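You operate a simulated robot arm through the tools that you are given. There is no shell and no other tool.

You run a simulated robot arm. Do the job below in one go: nothing can be reset, and whatever is moved stays where it is left.

Task
Trial-run the new feed belt and track it to 0 with the grey wheel.
Fine: inch the drum on the white button for a second or more in all first, then start, track and stop the drum. Leave the green wheel alone and the blower running for production.

Only the result counts: the job must be done as asked and must still hold three seconds after the hand-in. Knocking over, shifting, dropping, spilling or breaking anything else fails it.

Robot
A 6-joint arm with a four-finger gripper on a trunk, on a base that moves. Base frame: it is fixed to the floor where the robot stands at the start and does not move with it; the origin is under the middle of the robot, x ahead of it, y to its left, z up; the surface under the hand at the start is at about z = 1.12. Readings come in m, rad, newtons and seconds.
With the tool pointing down near the work surface it reaches from about 0.3 to 0.7 m from the robot's upright axis, wherever it stands. Its first joint turns from -2.897 to 2.897 rad. Places, roughly: blower switch [0.4, 0, 1.2]; drum start button [0.4, 0.2, 1.3]; drum stop button [0.4, 0.1, 1.3]; green tracking wheel [0.1, 0.5, 1.5]; grey tracking wheel [0.1, 0.5, 1.3]; orange damper lever [0.3, 0.3, 1.2]; red drum isolator [0.4, 0.2, 1.2]; white inch button [0.4, 0, 1.3]. Payload 3.43 kg.
The tool frame sits at the grasp point between the pads (the TCP): z along the fingers, y along the line on which they close. The tips reach 0.03 m beyond it. The gripper opens to 0.12 m; its body begins 0.085 m behind the TCP.
Orientation is told as [roll, pitch, yaw] about the base's x, y, z axes, in that order, counted from this pose: with the fingers straight down and closing along the base's y, the tool's x points along the base's -x, its y along +y and its z along -z.

Tools
- The arm moves only by the tool apply_moves. Its argument "increments" is a list of rows, each an object of numbers (a shift or turn left out is 0, a gripper value left out holds the last): "wx", "wy", "wz": the turn, a rotation vector about the base's x, y, z in rad; "tx", "ty", "tz": the shift along the base's x, y, z in m; "gripper": the finger opening in m, from 0 to 0.12. In form: [{"wx": .., "wy": .., "wz": .., "tx": .., "ty": .., "tz": .., "gripper": ..}, ...]. A call has 1 to 20 rows; each row is the pose to reach, as a shift and turn from the pose commanded when the call began. A row lasts 0.2 s, in which the tool goes at most 0.05 m and 0.15 rad; a call with a longer step from one row to the next is refused whole, and so is a gripper value outside its range. Where a pose cannot be reached the arm comes as near as it can. A force on the tool above 40 N (or 10 N above the force at the start of the call, whichever is more), or a blocked arm, ends the call early, and 0.2 s more pass. The fingers move at their own pace (about 0.04 m/s each) and stop on an object; they squeeze with about 41 N. The grip force told is the motor's: it shows also when the fingers shut on nothing. Time passes only in rows, and 0.2 s behind the last, so rows that repeat a pose let the fingers close. The reply holds the time, the measured pose of the TCP, the force on the tool along the base axes, the opening and the grip force, in the units named above and with some noise, with the torque about the TCP (base axes, N m) and any sound that the robot's microphone picked up.
- Cameras (640 x 400 px; columns grow to the right, rows downward): "scene" is now at [0.0457, 0.1828, 1.7886]; the picture's right is [0.57, -0.82, 0.00], its down [-0.61, -0.43, -0.66] and it looks along [0.55, 0.38, -0.75] (base axes); focal length 290 px, centre (320, 200). "wrist" rides on the gripper at [0.071, -0.017, -0.121] in the tool frame; the picture's right is [0.23, 0.97, 0.00], its down [-0.81, 0.19, -0.55] and it looks along [-0.54, 0.13, 0.83] (tool axes); focal length 275 px, centre (320, 200).
- camera(camera): a new picture of that camera. The clock stands still meanwhile.
- slide_trunk(by): moves the trunk up (or, below 0, down) by that many m; the arm and the scene camera ride with it, the base frame stays. It gives what a move gives, with no picture.
- steer(legs): drives the robot by 1 to 6 legs, each [ahead, left, turn to the left] in m, m and rad, along the robot's own axes; the way and the turn of a leg run together, so that a leg with both is an arc; at most 1.5 m and 3.142 rad a leg. The arm and the cameras ride along, it lands a little off, and it stops where it bumps. It gives what a move gives.
- aim_head(pan, tilt): turns the head with the scene camera to pan (to the left, within 2.094 rad either way) and tilt (down, from -0.506 to 1.204), counted from straight ahead of the robot. It gives what a move gives.
- measure_at(camera, pixels): there is no depth. For up to 12 entries [column, row, z] of the newest picture of that camera ("zoom" is the newest enlarged one), the place [x, y] in the base frame at which the ray of that pixel passes the height z, good to about 0.003 m. The clock stands still meanwhile.
- zoom(camera, box): a new picture of the part [left, top, right, bottom] of that camera's present view, enlarged. The clock stands still meanwhile.
- hand_in(): hands the job in; it is judged then, once.

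Leave the gripper open and the arm clear of the work at the hand-in unless told otherwise.

The tools are called after "Call:" as a command line: name --argument value ..., lists and objects as JSON in quotes. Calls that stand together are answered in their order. apply_moves: Moves the arm, as the interface text tells. Its arguments: {"type":"object","properties":{"increments":{"type":"array","items":{"type":"object","properties":{"wx":{"type":"number"},"wy":{"type":"number"},"wz":{"type":"number"},"tx":{"type":"number"},"ty":{"type":"number"},"tz":{"type":"number"},"gripper":{"type":"number"}}}}},"required":["increments"]} The other tools are called the same way: slide_trunk (by) moves the trunk up or down; steer (legs) drives the base; aim_head (pan, tilt) turns the head that bears the scene camera; camera (camera) takes a picture; measure_at (camera, pixels) gives the place at which the rays of pixels pass given heights; zoom (camera, box) takes an enlarged picture of a part of a camera's view; hand_in () hands the job in.

At the start:

```text
time_s: 0.0
eef_pos: [0.3206, 0.2548, 1.5022]
tool_rot: [0.0, -0.001, 0.0]
contact_force: [0.0, -0.7, 0.4]
torque: [0.02, -0.03, -0.01]
finger_gap: 0.1198
finger_force: 0.0
trunk travel left (down, up): [-0.3, 0.14]
robot x, y, heading: [-0.0011, -0.0013, -0.005]
head pan, tilt (commanded): [0.607, 0.845]
```

scene: 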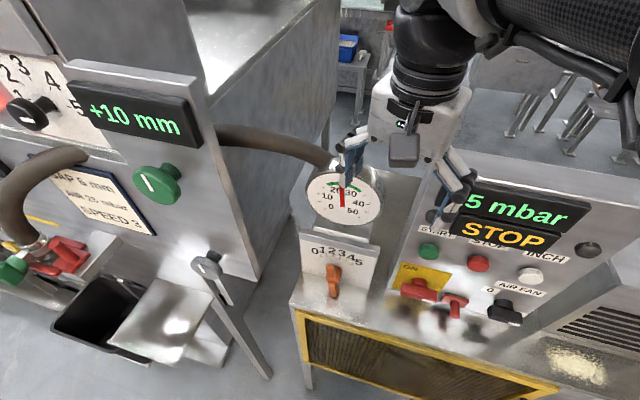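
wrist: 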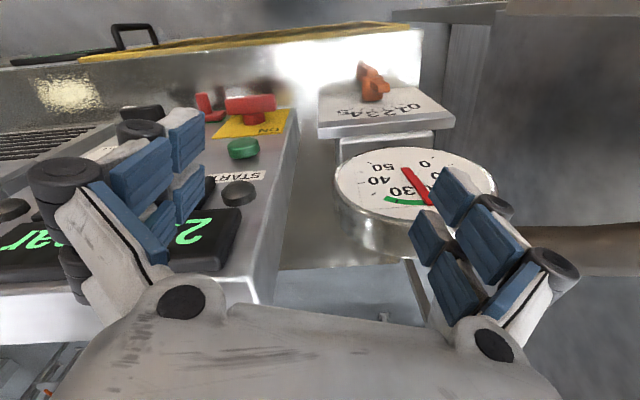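

I see a control desk on the right (STOP display, mbar display, green, red and white buttons), a gauge with the orange lever, and a machine on the left with a "+10 mm" display, a green wheel and a placard. I'll enlarge each part to read the labels first.

Call:
zoom --camera "scene" --box '[0, 40, 220, 290]'

Call:
zoom --camera "scene" --box '[380, 160, 640, 340]'

Call:
zoom --camera "scene" --box '[270, 150, 400, 310]'

```text
1.60 times, centred on (110, 165) of scene
```

zoom: 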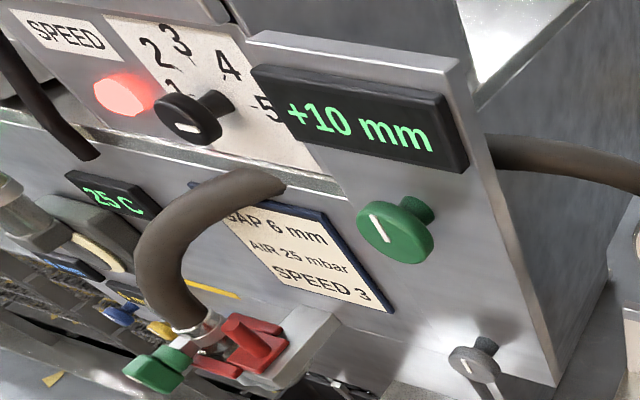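

```text
2.22 times, centred on (510, 250) of scene
```

zoom: 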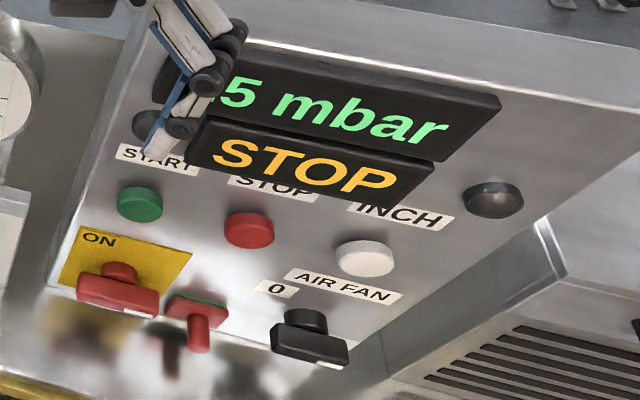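

```text
2.50 times, centred on (335, 230) of scene
```

zoom: 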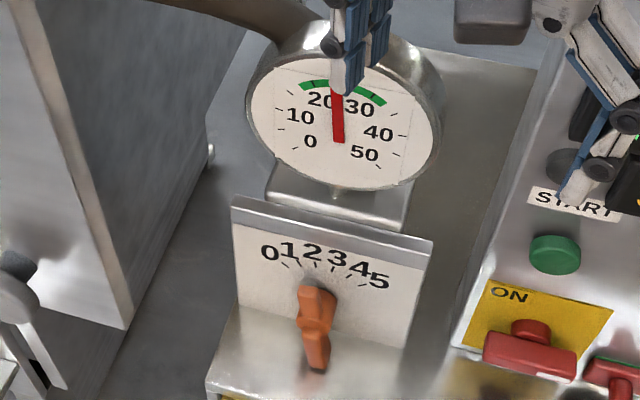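

The display reads +10 mm, the blower 25 mbar, the drum STOP. I'll turn the head left to see the wheels and the belt machine better.

Call:
aim_head --pan 1.2 --tilt 0.7

Call:
camera --camera "scene"

```text
time_s: 1.0
eef_pos: [0.3201, 0.2549, 1.5025]
tool_rot: [0.0, 0.0, 0.0]
contact_force: [0.2, 1.0, 0.0]
torque: [-0.04, 0.01, 0.03]
finger_gap: 0.12
finger_force: 0.0
trunk travel left (down, up): [-0.3, 0.14]
robot x, y, heading: [-0.0033, 0.0029, -0.002]
head pan, tilt (commanded): [1.201, 0.7]
```

```text
taken
```

scene: 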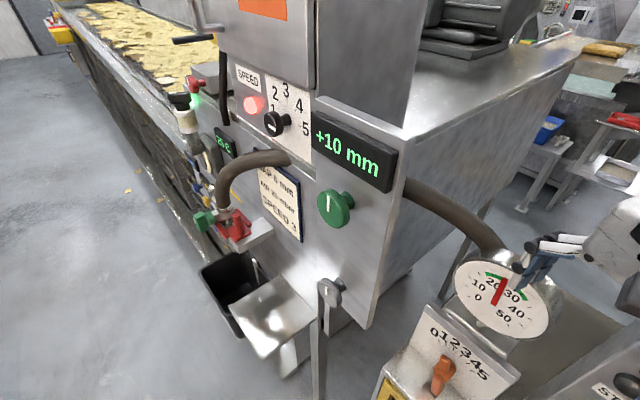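

Call:
zoom --camera "scene" --box '[180, 50, 420, 200]'

Call:
zoom --camera "scene" --box '[190, 180, 430, 400]'

```text
2.67 times, centred on (300, 125) of scene
```

zoom: 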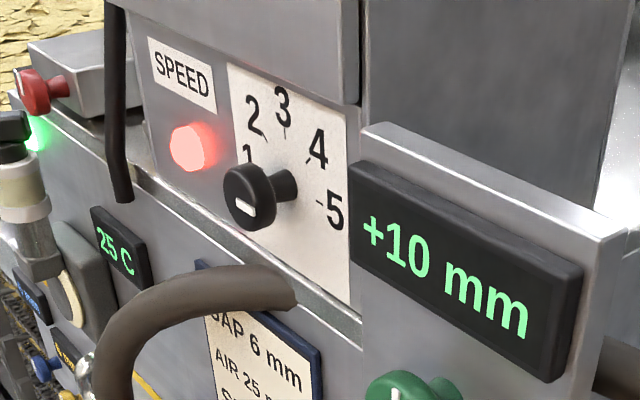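

```text
1.82 times, centred on (310, 290) of scene
```

zoom: 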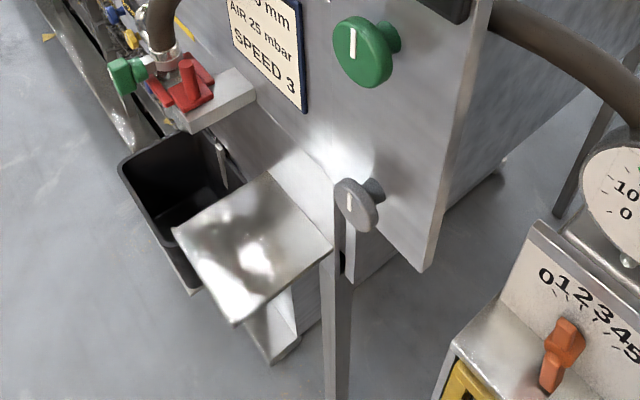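

The grey wheel is below the green one, on the machine panel. Now I'll look at the desk with the head turned right.

Call:
aim_head --pan 0.1 --tilt 0.9

Call:
camera --camera "scene"

```text
time_s: 2.3
eef_pos: [0.3184, 0.2543, 1.503]
tool_rot: [0.001, -0.001, 0.001]
contact_force: [-0.4, 0.6, 0.4]
torque: [-0.05, -0.02, -0.01]
finger_gap: 0.12
finger_force: 0.1
trunk travel left (down, up): [-0.3, 0.14]
robot x, y, heading: [-0.0026, 0.0008, -0.002]
head pan, tilt (commanded): [0.099, 0.901]
```

```text
taken
```

scene: 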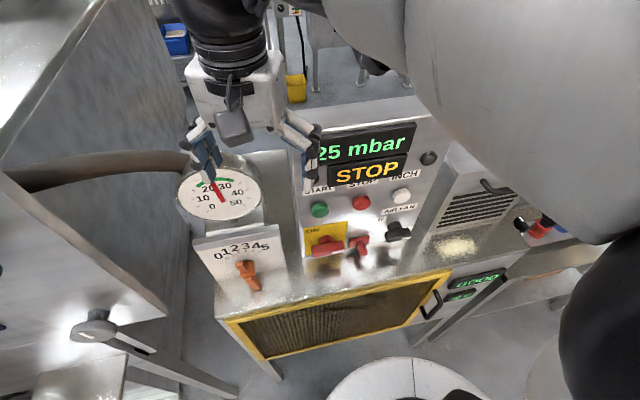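

Call:
zoom --camera "scene" --box '[280, 110, 460, 280]'

Call:
zoom --camera "scene" --box '[160, 140, 300, 310]'

Call:
zoom --camera "scene" --box '[420, 190, 580, 320]'

```text
2.35 times, centred on (370, 195) of scene
```

zoom: 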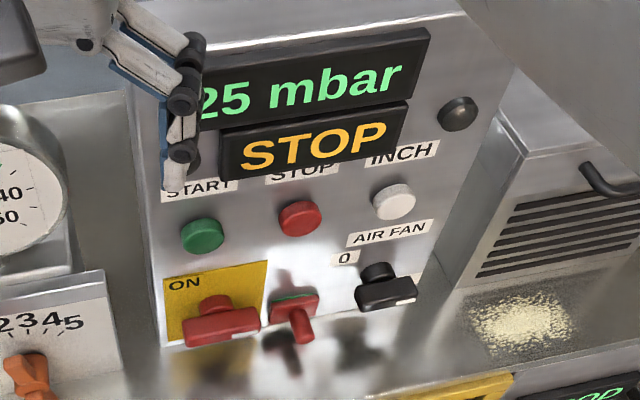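

```text
2.35 times, centred on (230, 225) of scene
```

zoom: 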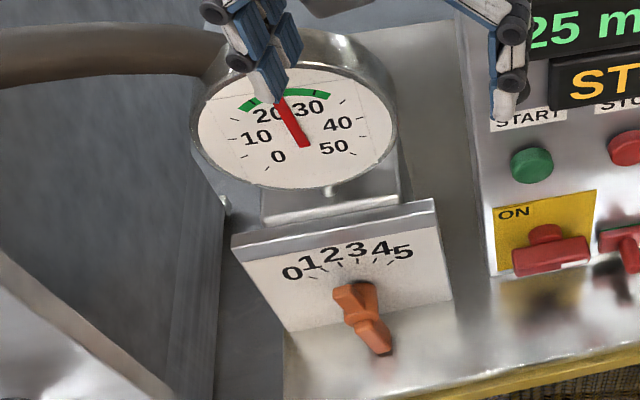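

```text
3.08 times, centred on (500, 255) of scene
```

zoom: 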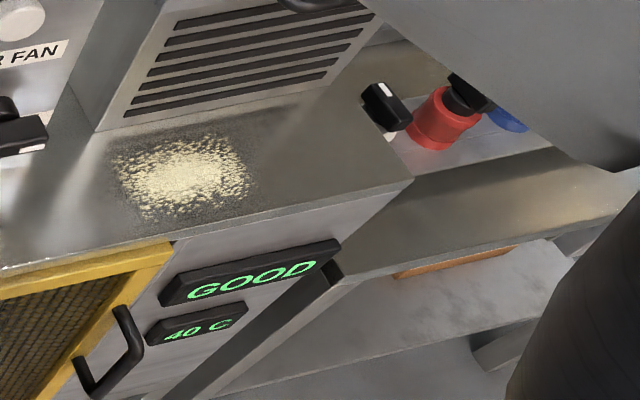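

The drum panel faces the robot: START (319,209), STOP (361,202), INCH (402,195), isolator (325,243), a small red part (357,244), AIR FAN (396,230). I'll measure the rays of these at a few heights.

Call:
measure_at --camera "scene" --pixels '[[319, 209, 1.3], [319, 209, 1.25], [361, 202, 1.3], [361, 202, 1.25], [402, 195, 1.3], [402, 195, 1.25], [305, 257, 1.12], [325, 243, 1.2], [357, 244, 1.2], [396, 230, 1.2], [295, 122, 1.45], [412, 100, 1.45]]'

Call:
measure_at --camera "scene" --pixels '[[250, 275, 1.2], [245, 262, 1.2], [218, 198, 1.3], [95, 330, 1.3], [95, 330, 1.35], [150, 350, 1.2], [240, 390, 0.9], [215, 318, 1.12], [450, 268, 1.12], [455, 245, 1.12], [440, 225, 1.12], [260, 240, 1.12]]'

```text
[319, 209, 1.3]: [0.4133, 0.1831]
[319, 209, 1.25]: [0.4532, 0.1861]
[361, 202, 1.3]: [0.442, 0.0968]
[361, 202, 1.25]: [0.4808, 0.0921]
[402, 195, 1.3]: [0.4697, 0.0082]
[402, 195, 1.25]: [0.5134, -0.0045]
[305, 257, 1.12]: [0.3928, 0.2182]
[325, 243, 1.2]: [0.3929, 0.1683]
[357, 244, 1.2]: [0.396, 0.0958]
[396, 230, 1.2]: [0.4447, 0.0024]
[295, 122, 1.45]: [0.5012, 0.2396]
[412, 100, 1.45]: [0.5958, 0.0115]
```

```text
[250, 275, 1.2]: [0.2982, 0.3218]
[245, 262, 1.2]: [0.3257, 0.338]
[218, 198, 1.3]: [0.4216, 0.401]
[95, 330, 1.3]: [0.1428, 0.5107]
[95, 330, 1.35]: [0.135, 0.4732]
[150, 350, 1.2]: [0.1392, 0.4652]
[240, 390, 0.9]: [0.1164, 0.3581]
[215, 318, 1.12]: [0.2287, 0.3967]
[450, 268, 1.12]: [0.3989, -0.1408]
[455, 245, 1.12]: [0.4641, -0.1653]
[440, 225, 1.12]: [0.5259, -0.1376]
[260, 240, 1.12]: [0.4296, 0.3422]
```

The whole desk is yawed about 17° (button row direction about (0.30,-0.95)). Working horizontally will need more room, so I plan to drive back a bit; first I look behind on both sides.

Call:
aim_head --pan 2.09 --tilt 0.7

Call:
camera --camera "scene"

Call:
aim_head --pan -2.09 --tilt 0.7

Call:
camera --camera "scene"

```text
time_s: 4.3
eef_pos: [0.3192, 0.2542, 1.504]
tool_rot: [-0.001, -0.001, 0.0]
contact_force: [0.1, -0.1, 0.8]
torque: [0.02, -0.02, 0.0]
finger_gap: 0.1201
finger_force: 0.0
trunk travel left (down, up): [-0.3, 0.14]
robot x, y, heading: [0.0041, -0.0021, 0.001]
head pan, tilt (commanded): [2.089, 0.7]
```

```text
taken
```

scene: 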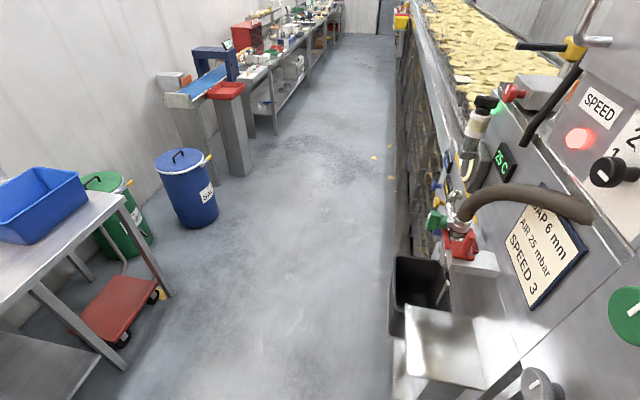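

```text
time_s: 7.7
eef_pos: [0.3208, 0.2552, 1.504]
tool_rot: [0.001, -0.001, 0.001]
contact_force: [0.4, -1.1, -0.7]
torque: [0.03, 0.0, 0.02]
finger_gap: 0.1201
finger_force: 0.1
trunk travel left (down, up): [-0.3, 0.14]
robot x, y, heading: [-0.0006, -0.0005, -0.003]
head pan, tilt (commanded): [-2.089, 0.7]
```

```text
taken
```

scene: 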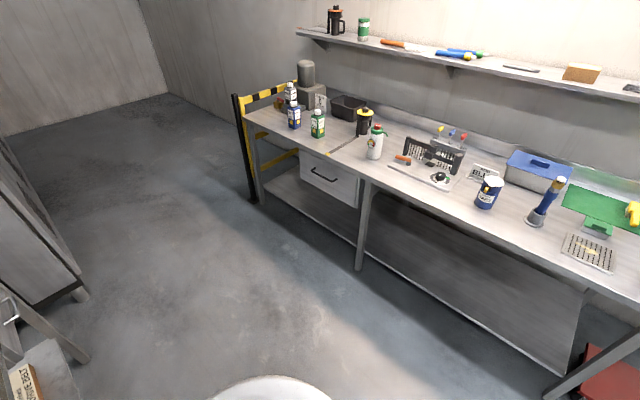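

Behind me there is a bench with small items. I'll measure how far its edge is (right image part looks straight back).

Call:
measure_at --camera "scene" --pixels '[[640, 290, 0.9], [363, 182, 0.9], [245, 115, 0.9], [600, 375, 0.0], [355, 270, 0.0], [270, 390, 0.1], [30, 350, 0.5], [85, 360, 0.0], [10, 300, 0.6]]'

```text
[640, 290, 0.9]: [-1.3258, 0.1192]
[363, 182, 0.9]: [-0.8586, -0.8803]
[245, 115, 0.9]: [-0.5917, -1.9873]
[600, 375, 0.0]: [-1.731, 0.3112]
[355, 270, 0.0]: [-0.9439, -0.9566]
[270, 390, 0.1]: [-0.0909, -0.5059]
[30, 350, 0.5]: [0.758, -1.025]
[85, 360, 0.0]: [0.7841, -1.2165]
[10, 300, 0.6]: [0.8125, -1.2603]
```

The bench is about a metre behind, so there's room to back off 0.3 m. Next I look left again to measure the machine panel's orientation.

Call:
aim_head --pan 1.3 --tilt 0.75

Call:
camera --camera "scene"

```text
time_s: 10.5
eef_pos: [0.3193, 0.2552, 1.5034]
tool_rot: [0.001, 0.0, -0.001]
contact_force: [0.6, -0.5, 0.6]
torque: [-0.02, -0.01, -0.02]
finger_gap: 0.1204
finger_force: 0.1
trunk travel left (down, up): [-0.3, 0.14]
robot x, y, heading: [-0.0025, -0.0012, -0.001]
head pan, tilt (commanded): [1.3, 0.75]
```

```text
taken
```

scene: 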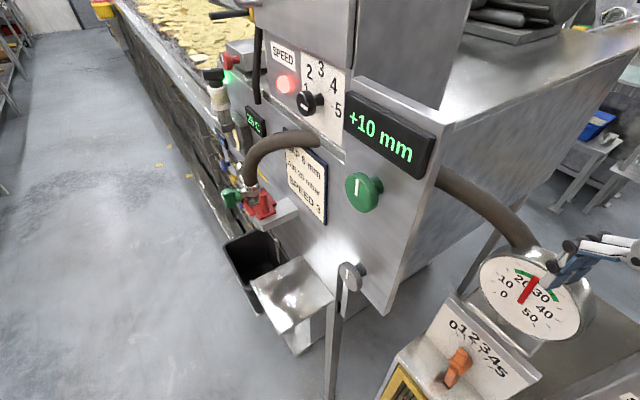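

Call:
zoom --camera "scene" --box '[270, 150, 450, 350]'

Call:
measure_at --camera "scene" --pixels '[[360, 192, 1.5], [360, 192, 1.45], [350, 277, 1.3], [350, 277, 1.25], [350, 277, 1.35], [385, 312, 1.2], [385, 312, 1.15], [384, 136, 1.6], [317, 184, 1.5], [310, 102, 1.7], [400, 290, 1.2], [430, 262, 1.2]]'

```text
2.00 times, centred on (360, 250) of scene
```

zoom: 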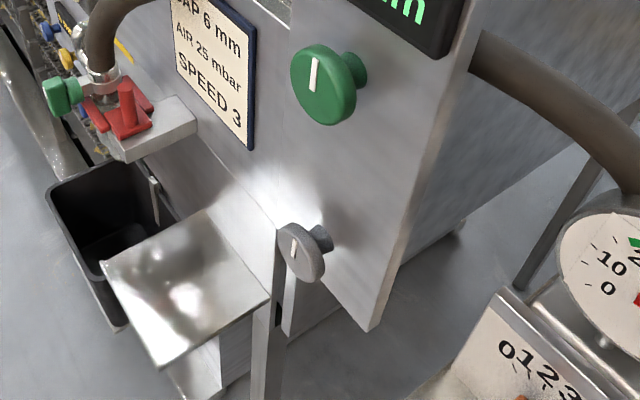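

```text
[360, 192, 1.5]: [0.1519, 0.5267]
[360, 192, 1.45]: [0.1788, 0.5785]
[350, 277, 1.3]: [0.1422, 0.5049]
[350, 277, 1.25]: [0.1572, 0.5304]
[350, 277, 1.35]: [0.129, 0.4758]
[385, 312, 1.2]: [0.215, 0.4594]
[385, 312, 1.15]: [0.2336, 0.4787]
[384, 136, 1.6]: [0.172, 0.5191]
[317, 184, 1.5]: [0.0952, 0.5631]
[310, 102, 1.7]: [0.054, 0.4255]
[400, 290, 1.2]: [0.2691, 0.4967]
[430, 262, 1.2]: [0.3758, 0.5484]
```

Both panels face the same way (normal about (-0.95,-0.30)). From a spot about 0.3 m back along that normal, squared to the panels, both the buttons and the grey wheel should be in reach with a level hand. I drive straight back first with the arm clear, then turn left 0.305 rad.

Call:
steer --legs '[[-0.33, 0.05, 0], [0, 0, 0.305]]'

Call:
aim_head --pan 0.0 --tilt 0.6

Call:
camera --camera "scene"

```text
time_s: 13.7
eef_pos: [-0.1084, 0.3893, 1.5035]
tool_rot: [0.0, 0.0, 0.309]
contact_force: [0.1, -0.6, -1.0]
torque: [0.04, -0.02, 0.04]
finger_gap: 0.1199
finger_force: 0.0
trunk travel left (down, up): [-0.3, 0.14]
robot x, y, heading: [-0.3337, 0.0531, 0.312]
head pan, tilt (commanded): [1.3, 0.75]
```

```text
time_s: 15.2
eef_pos: [-0.1071, 0.3896, 1.5048]
tool_rot: [0.0, 0.0, 0.31]
contact_force: [-0.7, -0.3, 0.0]
torque: [-0.01, -0.01, 0.02]
finger_gap: 0.12
finger_force: 0.0
trunk travel left (down, up): [-0.3, 0.14]
robot x, y, heading: [-0.3352, 0.0482, 0.311]
head pan, tilt (commanded): [0.0, 0.6]
```

```text
taken
```

scene: 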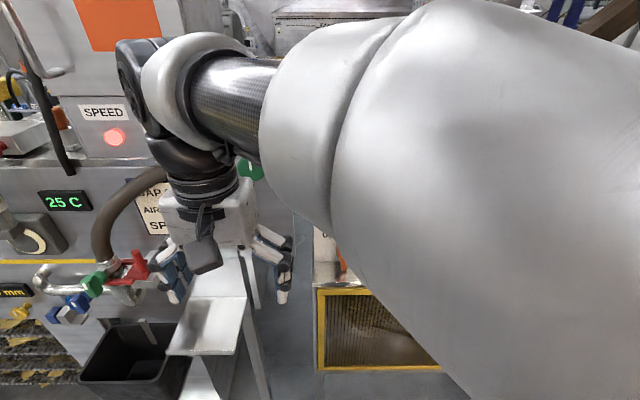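

The robot now stands squared to the panels. I'll bring the hand in front of the desk panel at a safe stand-off, pitching it up by 0.9 rad so that the wrist camera looks level at the panel.

Call:
apply_moves --increments '[{"tx": 0.026, "ty": -0.0305, "tz": 0, "wx": 0.023, "wy": -0.0714}, {"tx": 0.052, "ty": -0.061, "tz": 0, "wx": 0.046, "wy": -0.1428}, {"tx": 0.078, "ty": -0.0915, "tz": 0, "wx": 0.069, "wy": -0.2142}, {"tx": 0.103, "ty": -0.122, "tz": 0, "wx": 0.092, "wy": -0.2857}, {"tx": 0.129, "ty": -0.1525, "tz": 0, "wx": 0.115, "wy": -0.357}, {"tx": 0.155, "ty": -0.183, "tz": 0, "wx": 0.138, "wy": -0.4285}, {"tx": 0.181, "ty": -0.2135, "tz": 0, "wx": 0.161, "wy": -0.5}, {"tx": 0.207, "ty": -0.244, "tz": -0.01, "wx": 0.184, "wy": -0.571}, {"tx": 0.233, "ty": -0.2745, "tz": -0.02, "wx": 0.207, "wy": -0.643}, {"tx": 0.258, "ty": -0.305, "tz": -0.03, "wx": 0.23, "wy": -0.714}, {"tx": 0.284, "ty": -0.3355, "tz": -0.04, "wx": 0.253, "wy": -0.786}, {"tx": 0.31, "ty": -0.366, "tz": -0.05, "wx": 0.276, "wy": -0.857}]'

Call:
camera --camera "wrist"

Call:
camera --camera "scene"

```text
time_s: 17.8
eef_pos: [0.2029, 0.0224, 1.4556]
tool_rot: [0.007, -0.9, 0.302]
contact_force: [0.9, -0.1, -0.4]
torque: [0.02, 0.03, 0.03]
finger_gap: 0.1199
finger_force: 0.1
trunk travel left (down, up): [-0.3, 0.14]
robot x, y, heading: [-0.3331, 0.0507, 0.309]
head pan, tilt (commanded): [0.0, 0.6]
```

```text
taken
```

wrist: 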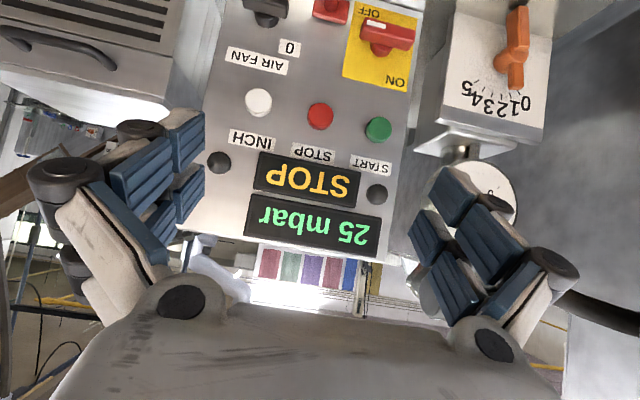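

```text
taken
```

scene: 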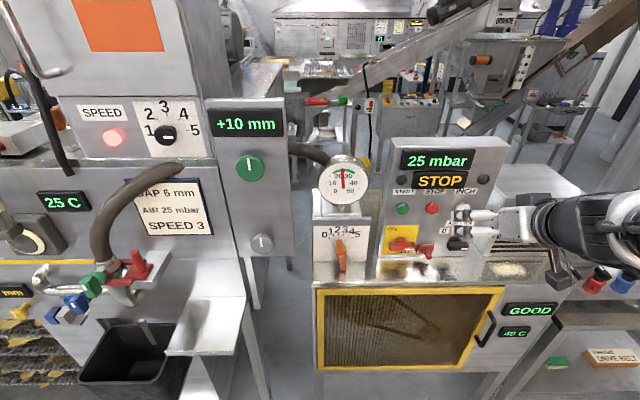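

Very good view. The isolator plate shows both ON and OFF; I enlarge it, the fan switch and the displays, and the scene's middle.

Call:
zoom --camera "wrist" --box '[210, 0, 430, 140]'

Call:
zoom --camera "scene" --box '[360, 130, 520, 290]'

Call:
zoom --camera "scene" --box '[70, 70, 300, 290]'

Call:
zoom --camera "scene" --box '[480, 250, 640, 400]'

```text
2.86 times, centred on (320, 70) of wrist
```

zoom: 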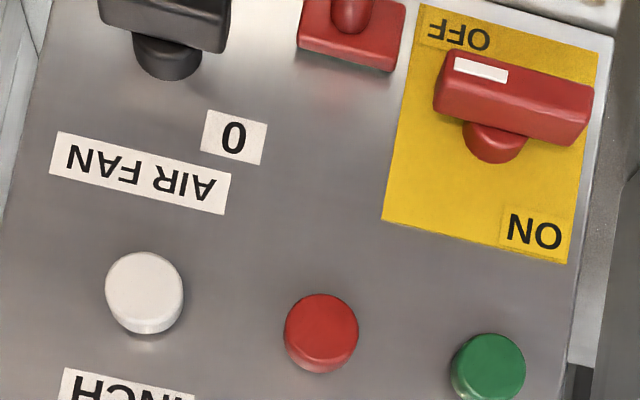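

```text
2.50 times, centred on (440, 210) of scene
```

zoom: 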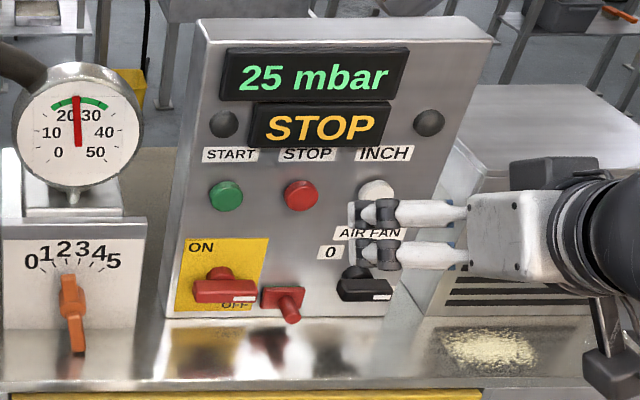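

```text
1.82 times, centred on (185, 180) of scene
```

zoom: 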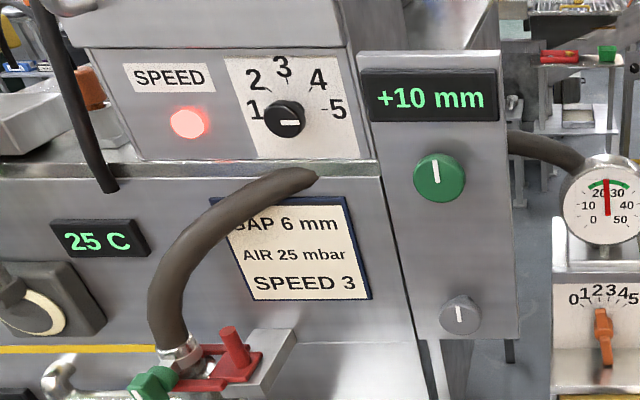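

```text
2.67 times, centred on (560, 325) of scene
```

zoom: 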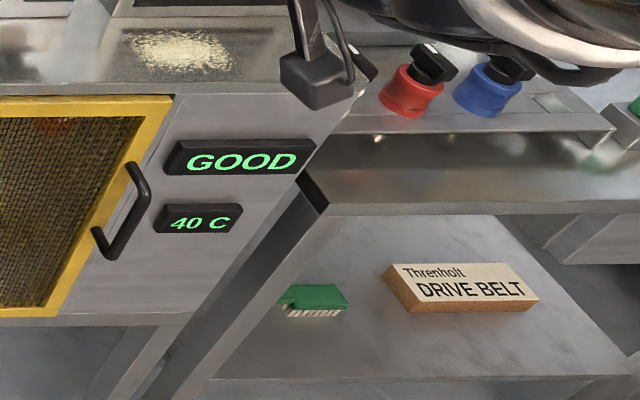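

The isolator's white mark points right, towards OFF (lower right), with ON at upper left. I want a sharper look at it and at the small red part next to it, so I enlarge further.

Call:
zoom --camera "wrist" --box '[290, 0, 430, 90]'

Call:
zoom --camera "scene" --box '[375, 215, 475, 275]'

Call:
measure_at --camera "wrist" --pixels '[[378, 129, 1.3], [320, 117, 1.3], [257, 102, 1.3], [387, 38, 1.2], [330, 10, 1.2], [265, 10, 1.2], [378, 129, 1.28], [320, 117, 1.28], [257, 102, 1.28], [387, 38, 1.18]]'

Call:
measure_at --camera "scene" --pixels '[[402, 208, 1.3], [432, 208, 1.3], [463, 205, 1.3], [402, 208, 1.28], [432, 208, 1.28], [463, 205, 1.28], [405, 245, 1.2], [431, 251, 1.2], [457, 244, 1.2], [250, 168, 1.5], [262, 243, 1.3]]'

```text
4.44 times, centred on (360, 45) of wrist
```

zoom: 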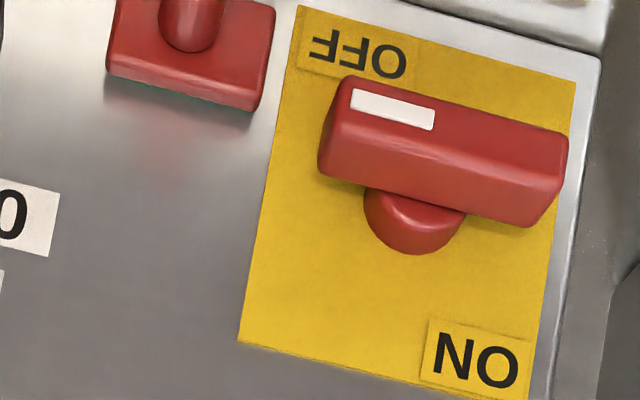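

```text
6.40 times, centred on (425, 245) of scene
```

zoom: 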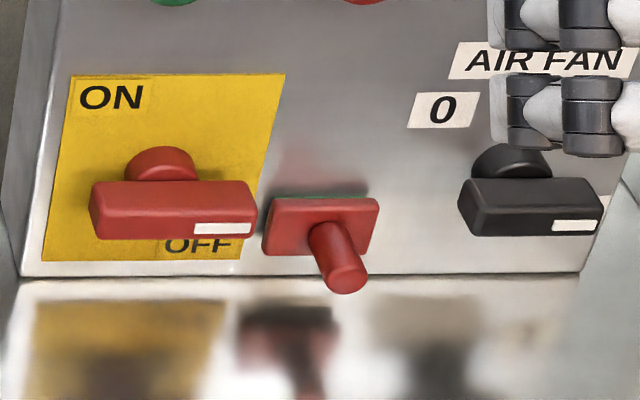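

```text
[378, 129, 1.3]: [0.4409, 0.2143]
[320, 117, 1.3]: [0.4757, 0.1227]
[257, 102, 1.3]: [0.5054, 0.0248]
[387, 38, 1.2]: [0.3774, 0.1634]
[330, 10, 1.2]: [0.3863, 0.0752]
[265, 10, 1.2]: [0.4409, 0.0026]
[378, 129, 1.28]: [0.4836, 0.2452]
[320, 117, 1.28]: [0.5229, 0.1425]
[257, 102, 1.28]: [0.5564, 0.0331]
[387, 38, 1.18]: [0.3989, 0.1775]
```

```text
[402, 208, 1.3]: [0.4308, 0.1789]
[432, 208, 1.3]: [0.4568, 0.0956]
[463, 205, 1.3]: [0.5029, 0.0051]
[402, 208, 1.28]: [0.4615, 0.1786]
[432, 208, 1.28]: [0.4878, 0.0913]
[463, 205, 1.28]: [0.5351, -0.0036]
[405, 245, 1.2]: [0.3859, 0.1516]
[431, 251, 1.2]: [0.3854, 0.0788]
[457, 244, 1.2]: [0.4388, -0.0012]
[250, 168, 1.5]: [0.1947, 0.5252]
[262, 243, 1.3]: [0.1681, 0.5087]
```

Triangulated button fronts: START (0.397,0.182,1.321), STOP (0.426,0.100,1.321), INCH (0.451,0.015,1.321). Now I close the fingers where the hand is and look at how the closed tips form, to press with them.

Call:
apply_moves --increments '[{"gripper": 0.0}, {"gripper": 0.0}, {"gripper": 0.0}, {"gripper": 0.0}, {"gripper": 0.0}, {"gripper": 0.0}, {"gripper": 0.0}, {"gripper": 0.0}, {"gripper": 0.0}]'

Call:
camera --camera "wrist"

Call:
zoom --camera "scene" --box '[390, 130, 640, 290]'

```text
time_s: 19.8
eef_pos: [0.2024, 0.0243, 1.4562]
tool_rot: [0.004, -0.901, 0.307]
contact_force: [0.1, 0.3, 0.5]
torque: [-0.01, 0.0, 0.01]
finger_gap: 0.0001
finger_force: 33.4
trunk travel left (down, up): [-0.3, 0.14]
robot x, y, heading: [-0.3356, 0.0486, 0.306]
head pan, tilt (commanded): [0.0, 0.6]
```

```text
taken
```

wrist: 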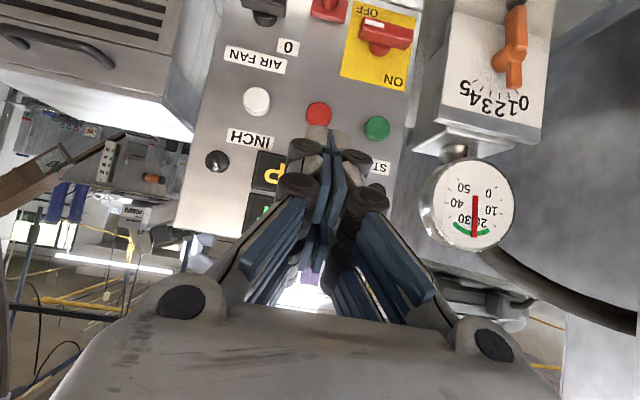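

```text
2.50 times, centred on (515, 210) of scene
```

zoom: 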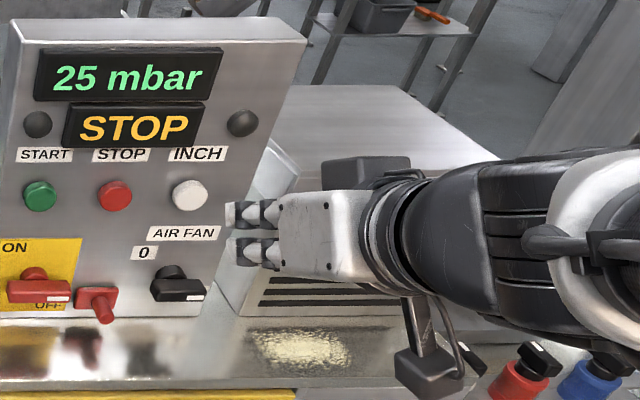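

The closed fingers make a compact tip about 5 cm high and two finger-widths wide, good for pressing. Next: hand to 3–4 cm before the white INCH button, pitched nearly level.

Call:
apply_moves --increments '[{"tx": 0.01, "ty": -0.004, "tz": -0.03, "wx": 0.019, "wy": -0.0595}, {"tx": 0.02, "ty": -0.008, "tz": -0.06, "wx": 0.038, "wy": -0.119}, {"tx": 0.03, "ty": -0.012, "tz": -0.09, "wx": 0.057, "wy": -0.1785}, {"tx": 0.05, "ty": -0.016, "tz": -0.115, "wx": 0.076, "wy": -0.238}, {"tx": 0.08, "ty": -0.02, "tz": -0.125, "wx": 0.095, "wy": -0.2975}, {"tx": 0.11, "ty": -0.024, "tz": -0.13, "wx": 0.114, "wy": -0.357}, {"tx": 0.14, "ty": -0.028, "tz": -0.13, "wx": 0.1335, "wy": -0.4165}, {"tx": 0.165, "ty": -0.03, "tz": -0.13, "wx": 0.1526, "wy": -0.476}, {"tx": 0.178, "ty": -0.032, "tz": -0.13, "wx": 0.1526, "wy": -0.476}]'

Call:
camera --camera "scene"

Call:
camera --camera "wrist"

```text
time_s: 21.8
eef_pos: [0.3811, -0.009, 1.3224]
tool_rot: [0.015, -1.401, 0.295]
contact_force: [0.2, -0.4, 0.8]
torque: [-0.01, 0.01, 0.01]
finger_gap: 0.0001
finger_force: 33.5
trunk travel left (down, up): [-0.3, 0.14]
robot x, y, heading: [-0.3352, 0.0468, 0.304]
head pan, tilt (commanded): [0.0, 0.6]
```

```text
taken
```

scene: 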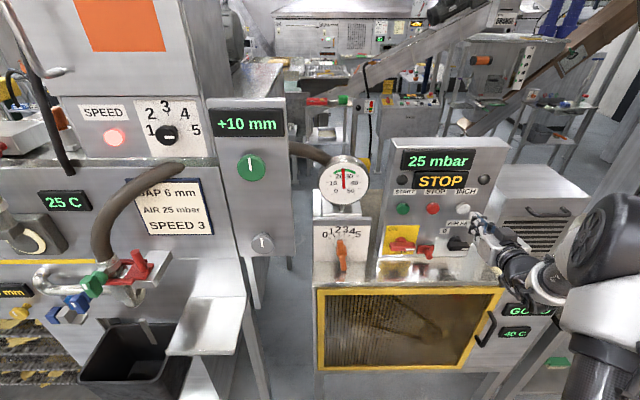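

```text
taken
```

wrist: 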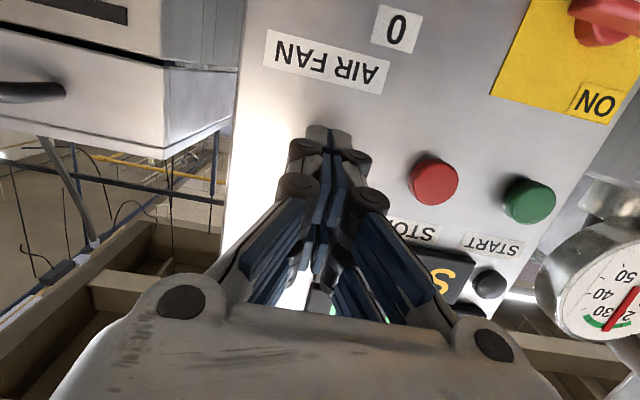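

The tips seem to be right in front of the white button. I check with an enlarged scene view.

Call:
zoom --camera "scene" --box '[380, 140, 540, 260]'

```text
3.33 times, centred on (460, 200) of scene
```

zoom: 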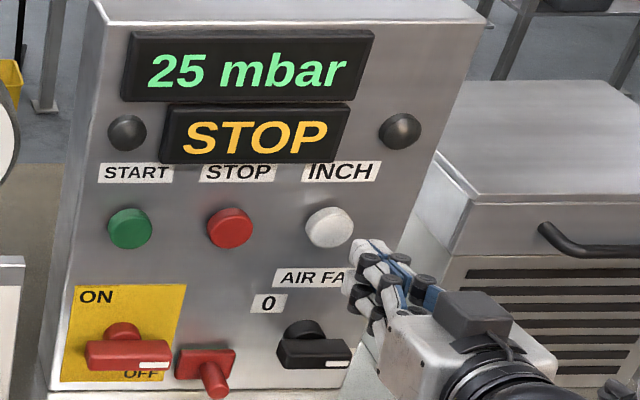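

The tip centre lines up with the button along the push direction. I push forward in small steps and watch the force.

Call:
apply_moves --increments '[{"tx": 0.019, "ty": 0.0061}, {"tx": 0.0333, "ty": 0.0107}, {"tx": 0.039, "ty": 0.0125}, {"tx": 0.0419, "ty": 0.0134}, {"tx": 0.0448, "ty": 0.0143}]'

Call:
zoom --camera "scene" --box '[380, 140, 540, 260]'

```text
time_s: 23.0
eef_pos: [0.4217, 0.0029, 1.3226]
tool_rot: [0.024, -1.397, 0.286]
contact_force: [-22.5, -5.1, -5.2]
torque: [0.05, -0.24, 0.12]
finger_gap: 0.0061
finger_force: 33.7
trunk travel left (down, up): [-0.3, 0.14]
robot x, y, heading: [-0.3371, 0.0461, 0.306]
head pan, tilt (commanded): [0.0, 0.6]
heard: click
```

```text
3.33 times, centred on (460, 200) of scene
```

zoom: 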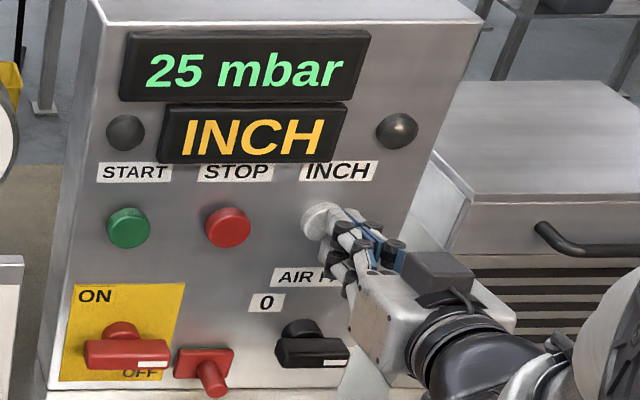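

Click heard and the display reads INCH: the button is down. I hold it for over a second and listen.

Call:
apply_moves --increments '[{"tx": 0.0}, {"tx": 0.0}, {"tx": 0.0}, {"tx": 0.0}, {"tx": 0.0}, {"tx": 0.0}]'

Call:
camera --camera "scene"

Call:
zoom --camera "scene" --box '[300, 140, 540, 380]'

```text
time_s: 24.4
eef_pos: [0.4225, 0.0031, 1.3253]
tool_rot: [0.017, -1.403, 0.293]
contact_force: [-22.1, -9.3, -2.8]
torque: [0.08, -0.18, 0.0]
finger_gap: 0.006
finger_force: 33.6
trunk travel left (down, up): [-0.3, 0.14]
robot x, y, heading: [-0.3343, 0.0522, 0.309]
head pan, tilt (commanded): [0.0, 0.6]
```

```text
taken
```

scene: 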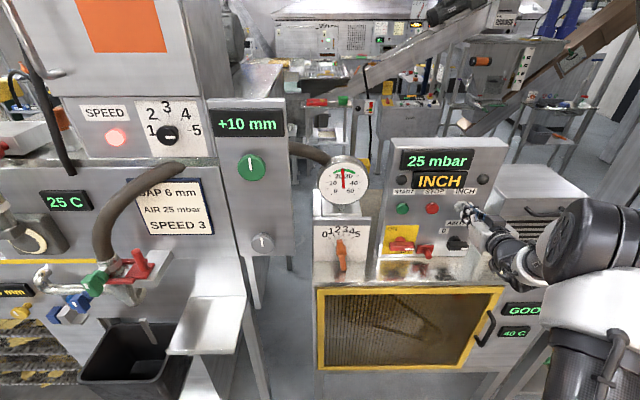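

```text
1.67 times, centred on (420, 260) of scene
```

zoom: 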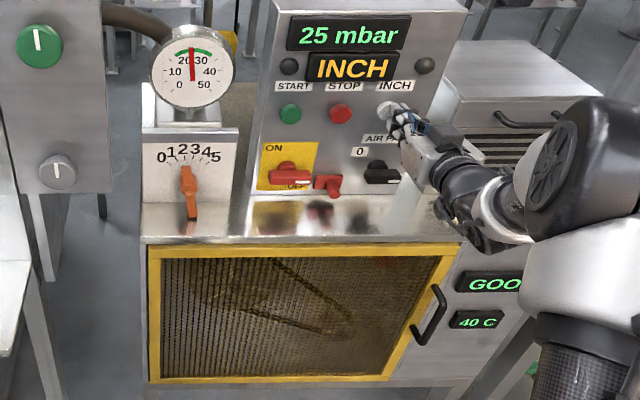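

Still INCH. I want to see whether the drum really turns behind the mesh, so I enlarge the mesh, hold on a little, and enlarge again.

Call:
zoom --camera "scene" --box '[310, 280, 510, 375]'

Call:
apply_moves --increments '[{"tx": 0.0}, {"tx": 0.0}]'

Call:
zoom --camera "scene" --box '[310, 280, 510, 375]'

```text
3.20 times, centred on (410, 328) of scene
```

zoom: 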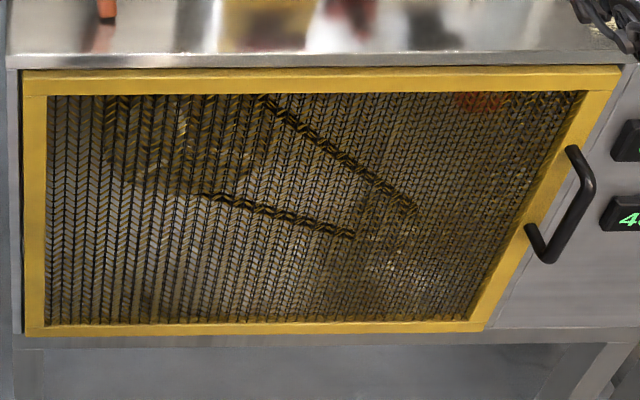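

```text
time_s: 25.0
eef_pos: [0.423, 0.0033, 1.3262]
tool_rot: [0.019, -1.403, 0.292]
contact_force: [-21.6, -10.4, -0.6]
torque: [0.12, -0.27, 0.01]
finger_gap: 0.0058
finger_force: 33.6
trunk travel left (down, up): [-0.3, 0.14]
robot x, y, heading: [-0.3363, 0.0504, 0.312]
head pan, tilt (commanded): [0.0, 0.6]
```

```text
3.20 times, centred on (410, 328) of scene
```

zoom: 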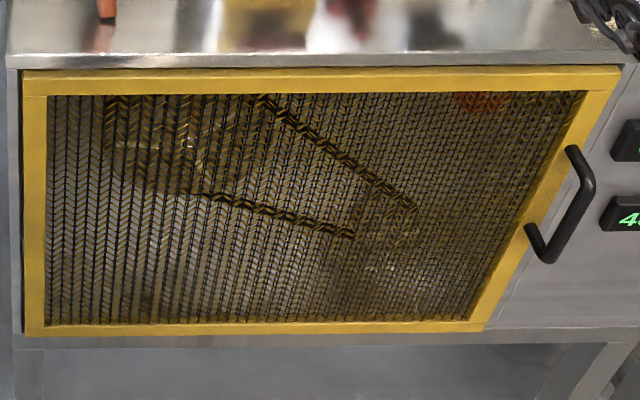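

The pulley behind the mesh may be turning; I enlarge just that area twice with a short hold in between.

Call:
zoom --camera "scene" --box '[335, 302, 405, 346]'

Call:
apply_moves --increments '[{"tx": 0.0}]'

Call:
zoom --camera "scene" --box '[335, 302, 405, 346]'

```text
9.09 times, centred on (370, 324) of scene
```

zoom: 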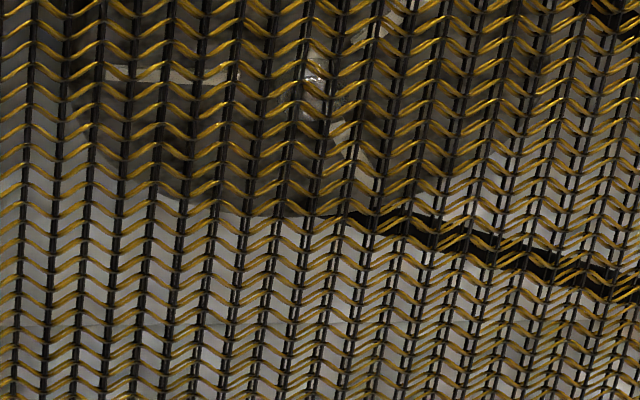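

```text
time_s: 25.4
eef_pos: [0.422, 0.0037, 1.3262]
tool_rot: [0.018, -1.403, 0.294]
contact_force: [-20.3, -10.1, 0.7]
torque: [0.14, -0.3, -0.03]
finger_gap: 0.006
finger_force: 33.4
trunk travel left (down, up): [-0.3, 0.14]
robot x, y, heading: [-0.3325, 0.0487, 0.316]
head pan, tilt (commanded): [0.0, 0.6]
```

```text
9.09 times, centred on (370, 324) of scene
```

zoom: 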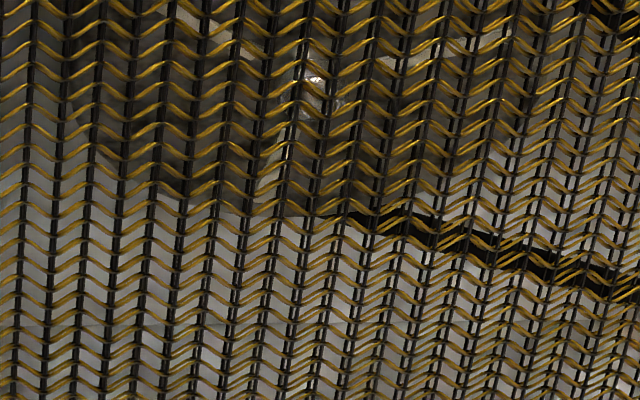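

The spoke behind the mesh moved, so the drum really turns on inch (over 2 s by now). I release the button by backing off along the normal.

Call:
apply_moves --increments '[{"tx": -0.02, "ty": -0.0064}, {"tx": -0.0448, "ty": -0.0143}, {"tx": -0.066, "ty": -0.0211}]'

Call:
camera --camera "scene"

Call:
zoom --camera "scene" --box '[380, 140, 540, 260]'

```text
time_s: 26.2
eef_pos: [0.3595, -0.0161, 1.325]
tool_rot: [0.01, -1.4, 0.302]
contact_force: [0.6, 0.3, -1.1]
torque: [-0.01, 0.0, 0.02]
finger_gap: 0.0003
finger_force: 33.2
trunk travel left (down, up): [-0.3, 0.14]
robot x, y, heading: [-0.3359, 0.0505, 0.306]
head pan, tilt (commanded): [0.0, 0.6]
```

```text
taken
```

scene: 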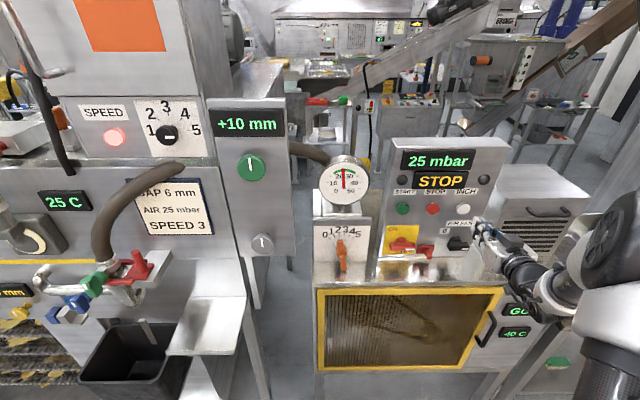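

```text
3.33 times, centred on (460, 200) of scene
```

zoom: 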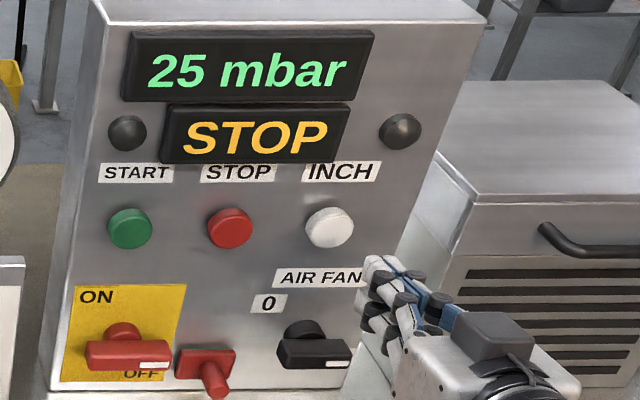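

Display is back to STOP. Before starting the drum, I rehearse the approach to the grey wheel (estimated face centre (0.133,0.488,1.333)) so that tracking can be quick: back off, then move left well clear of the lever and gauge, opening the fingers to 0.09, stopping 0.1 m short of the wheel.

Call:
apply_moves --increments '[{"tx": -0.04, "ty": -0.0128, "gripper": 0.09}, {"tx": -0.08, "ty": -0.0256, "wx": 0.0174, "wy": -0.0543, "gripper": 0.09}, {"tx": -0.12, "ty": -0.0384, "wx": 0.0348, "wy": -0.1085, "gripper": 0.09}, {"tx": -0.1595, "ty": -0.0511, "wx": 0.0522, "wy": -0.1628, "gripper": 0.09}, {"tx": -0.1735, "ty": -0.0075, "tz": 0.002, "wx": 0.0522, "wy": -0.1628, "gripper": 0.09}, {"tx": -0.1874, "ty": 0.036, "tz": 0.004, "wx": 0.0522, "wy": -0.1628, "gripper": 0.09}, {"tx": -0.2014, "ty": 0.0796, "tz": 0.006, "wx": 0.0522, "wy": -0.1628, "gripper": 0.09}, {"tx": -0.2153, "ty": 0.1232, "tz": 0.008, "wx": 0.0522, "wy": -0.1628, "gripper": 0.09}, {"tx": -0.2293, "ty": 0.1667, "tz": 0.008, "wx": 0.0522, "wy": -0.1628, "gripper": 0.09}, {"tx": -0.2433, "ty": 0.2103, "tz": 0.008, "wx": 0.0522, "wy": -0.1628, "gripper": 0.09}, {"tx": -0.2572, "ty": 0.2539, "tz": 0.008, "wx": 0.0522, "wy": -0.1628, "gripper": 0.09}, {"tx": -0.2712, "ty": 0.2974, "tz": 0.008, "wx": 0.0522, "wy": -0.1628, "gripper": 0.09}, {"tx": -0.2851, "ty": 0.341, "tz": 0.008, "wx": 0.0522, "wy": -0.1628, "gripper": 0.09}, {"tx": -0.2991, "ty": 0.3846, "tz": 0.008, "wx": 0.0522, "wy": -0.1628, "gripper": 0.09}, {"tx": -0.3131, "ty": 0.4281, "tz": 0.008, "wx": 0.0522, "wy": -0.1628, "gripper": 0.09}, {"tx": -0.327, "ty": 0.4717, "tz": 0.008, "wx": 0.0522, "wy": -0.1628, "gripper": 0.09}]'

Call:
camera --camera "scene"

Call:
camera --camera "wrist"

```text
time_s: 29.6
eef_pos: [0.1784, 0.2232, 1.3746]
tool_rot: [1.178, -1.48, -0.708]
contact_force: [0.7, 0.7, -0.5]
torque: [0.0, -0.03, 0.02]
finger_gap: 0.09
finger_force: 0.0
out of reach, approached as far as the arm can: row 5, 6, 7, 8, 9, 10, 11, 12, 13, 14, 15, 16
trunk travel left (down, up): [-0.3, 0.14]
robot x, y, heading: [-0.3381, 0.051, 0.307]
head pan, tilt (commanded): [0.0, 0.6]
```

```text
taken
```

scene: 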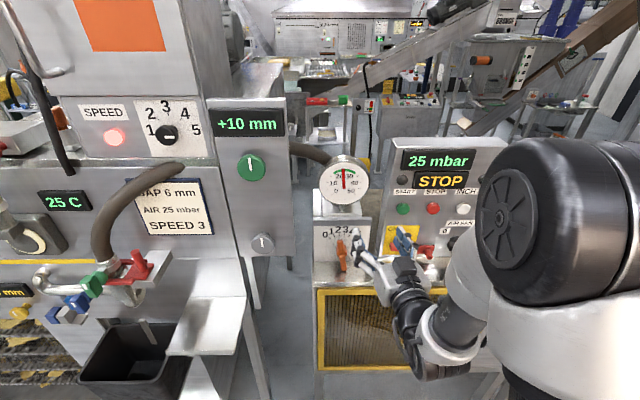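

```text
taken
```

wrist: 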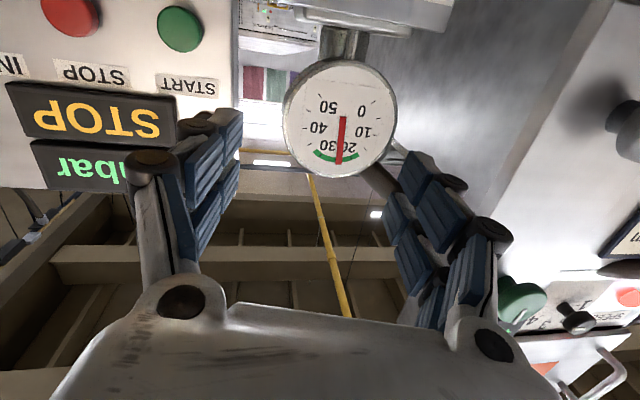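

The level hand cannot get that close in to the robot (the wrist runs out of room), so the arm stopped halfway, in the clear. I'll shift the robot 6 cm back and 10 cm right so that wheel and buttons all lie at a comfortable radius.

Call:
steer --legs '[[-0.06, -0.1, 0]]'

Call:
apply_moves --increments '[{"gripper": 0.09}]'

Call:
camera --camera "scene"

```text
time_s: 30.8
eef_pos: [0.1495, 0.1103, 1.3761]
tool_rot: [1.193, -1.481, -0.721]
contact_force: [-0.3, -0.8, -0.4]
torque: [-0.03, 0.03, 0.04]
finger_gap: 0.09
finger_force: 0.1
trunk travel left (down, up): [-0.3, 0.14]
robot x, y, heading: [-0.3595, -0.0621, 0.307]
head pan, tilt (commanded): [0.0, 0.6]
```

```text
time_s: 31.2
eef_pos: [0.1499, 0.1121, 1.3756]
tool_rot: [1.18, -1.48, -0.709]
contact_force: [-0.5, -0.5, -0.3]
torque: [-0.02, 0.02, 0.0]
finger_gap: 0.0901
finger_force: 0.1
trunk travel left (down, up): [-0.3, 0.14]
robot x, y, heading: [-0.3595, -0.0591, 0.311]
head pan, tilt (commanded): [0.0, 0.6]
```

```text
taken
```

scene: 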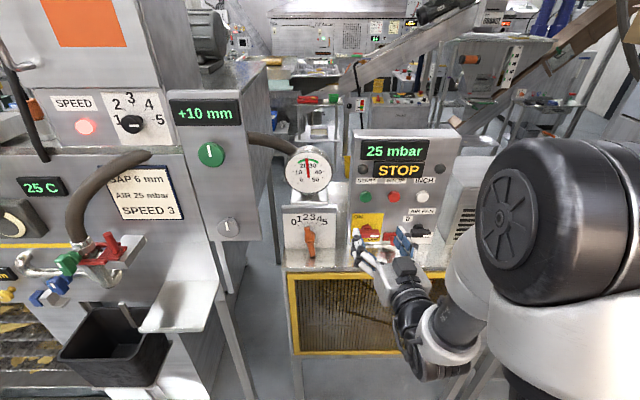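

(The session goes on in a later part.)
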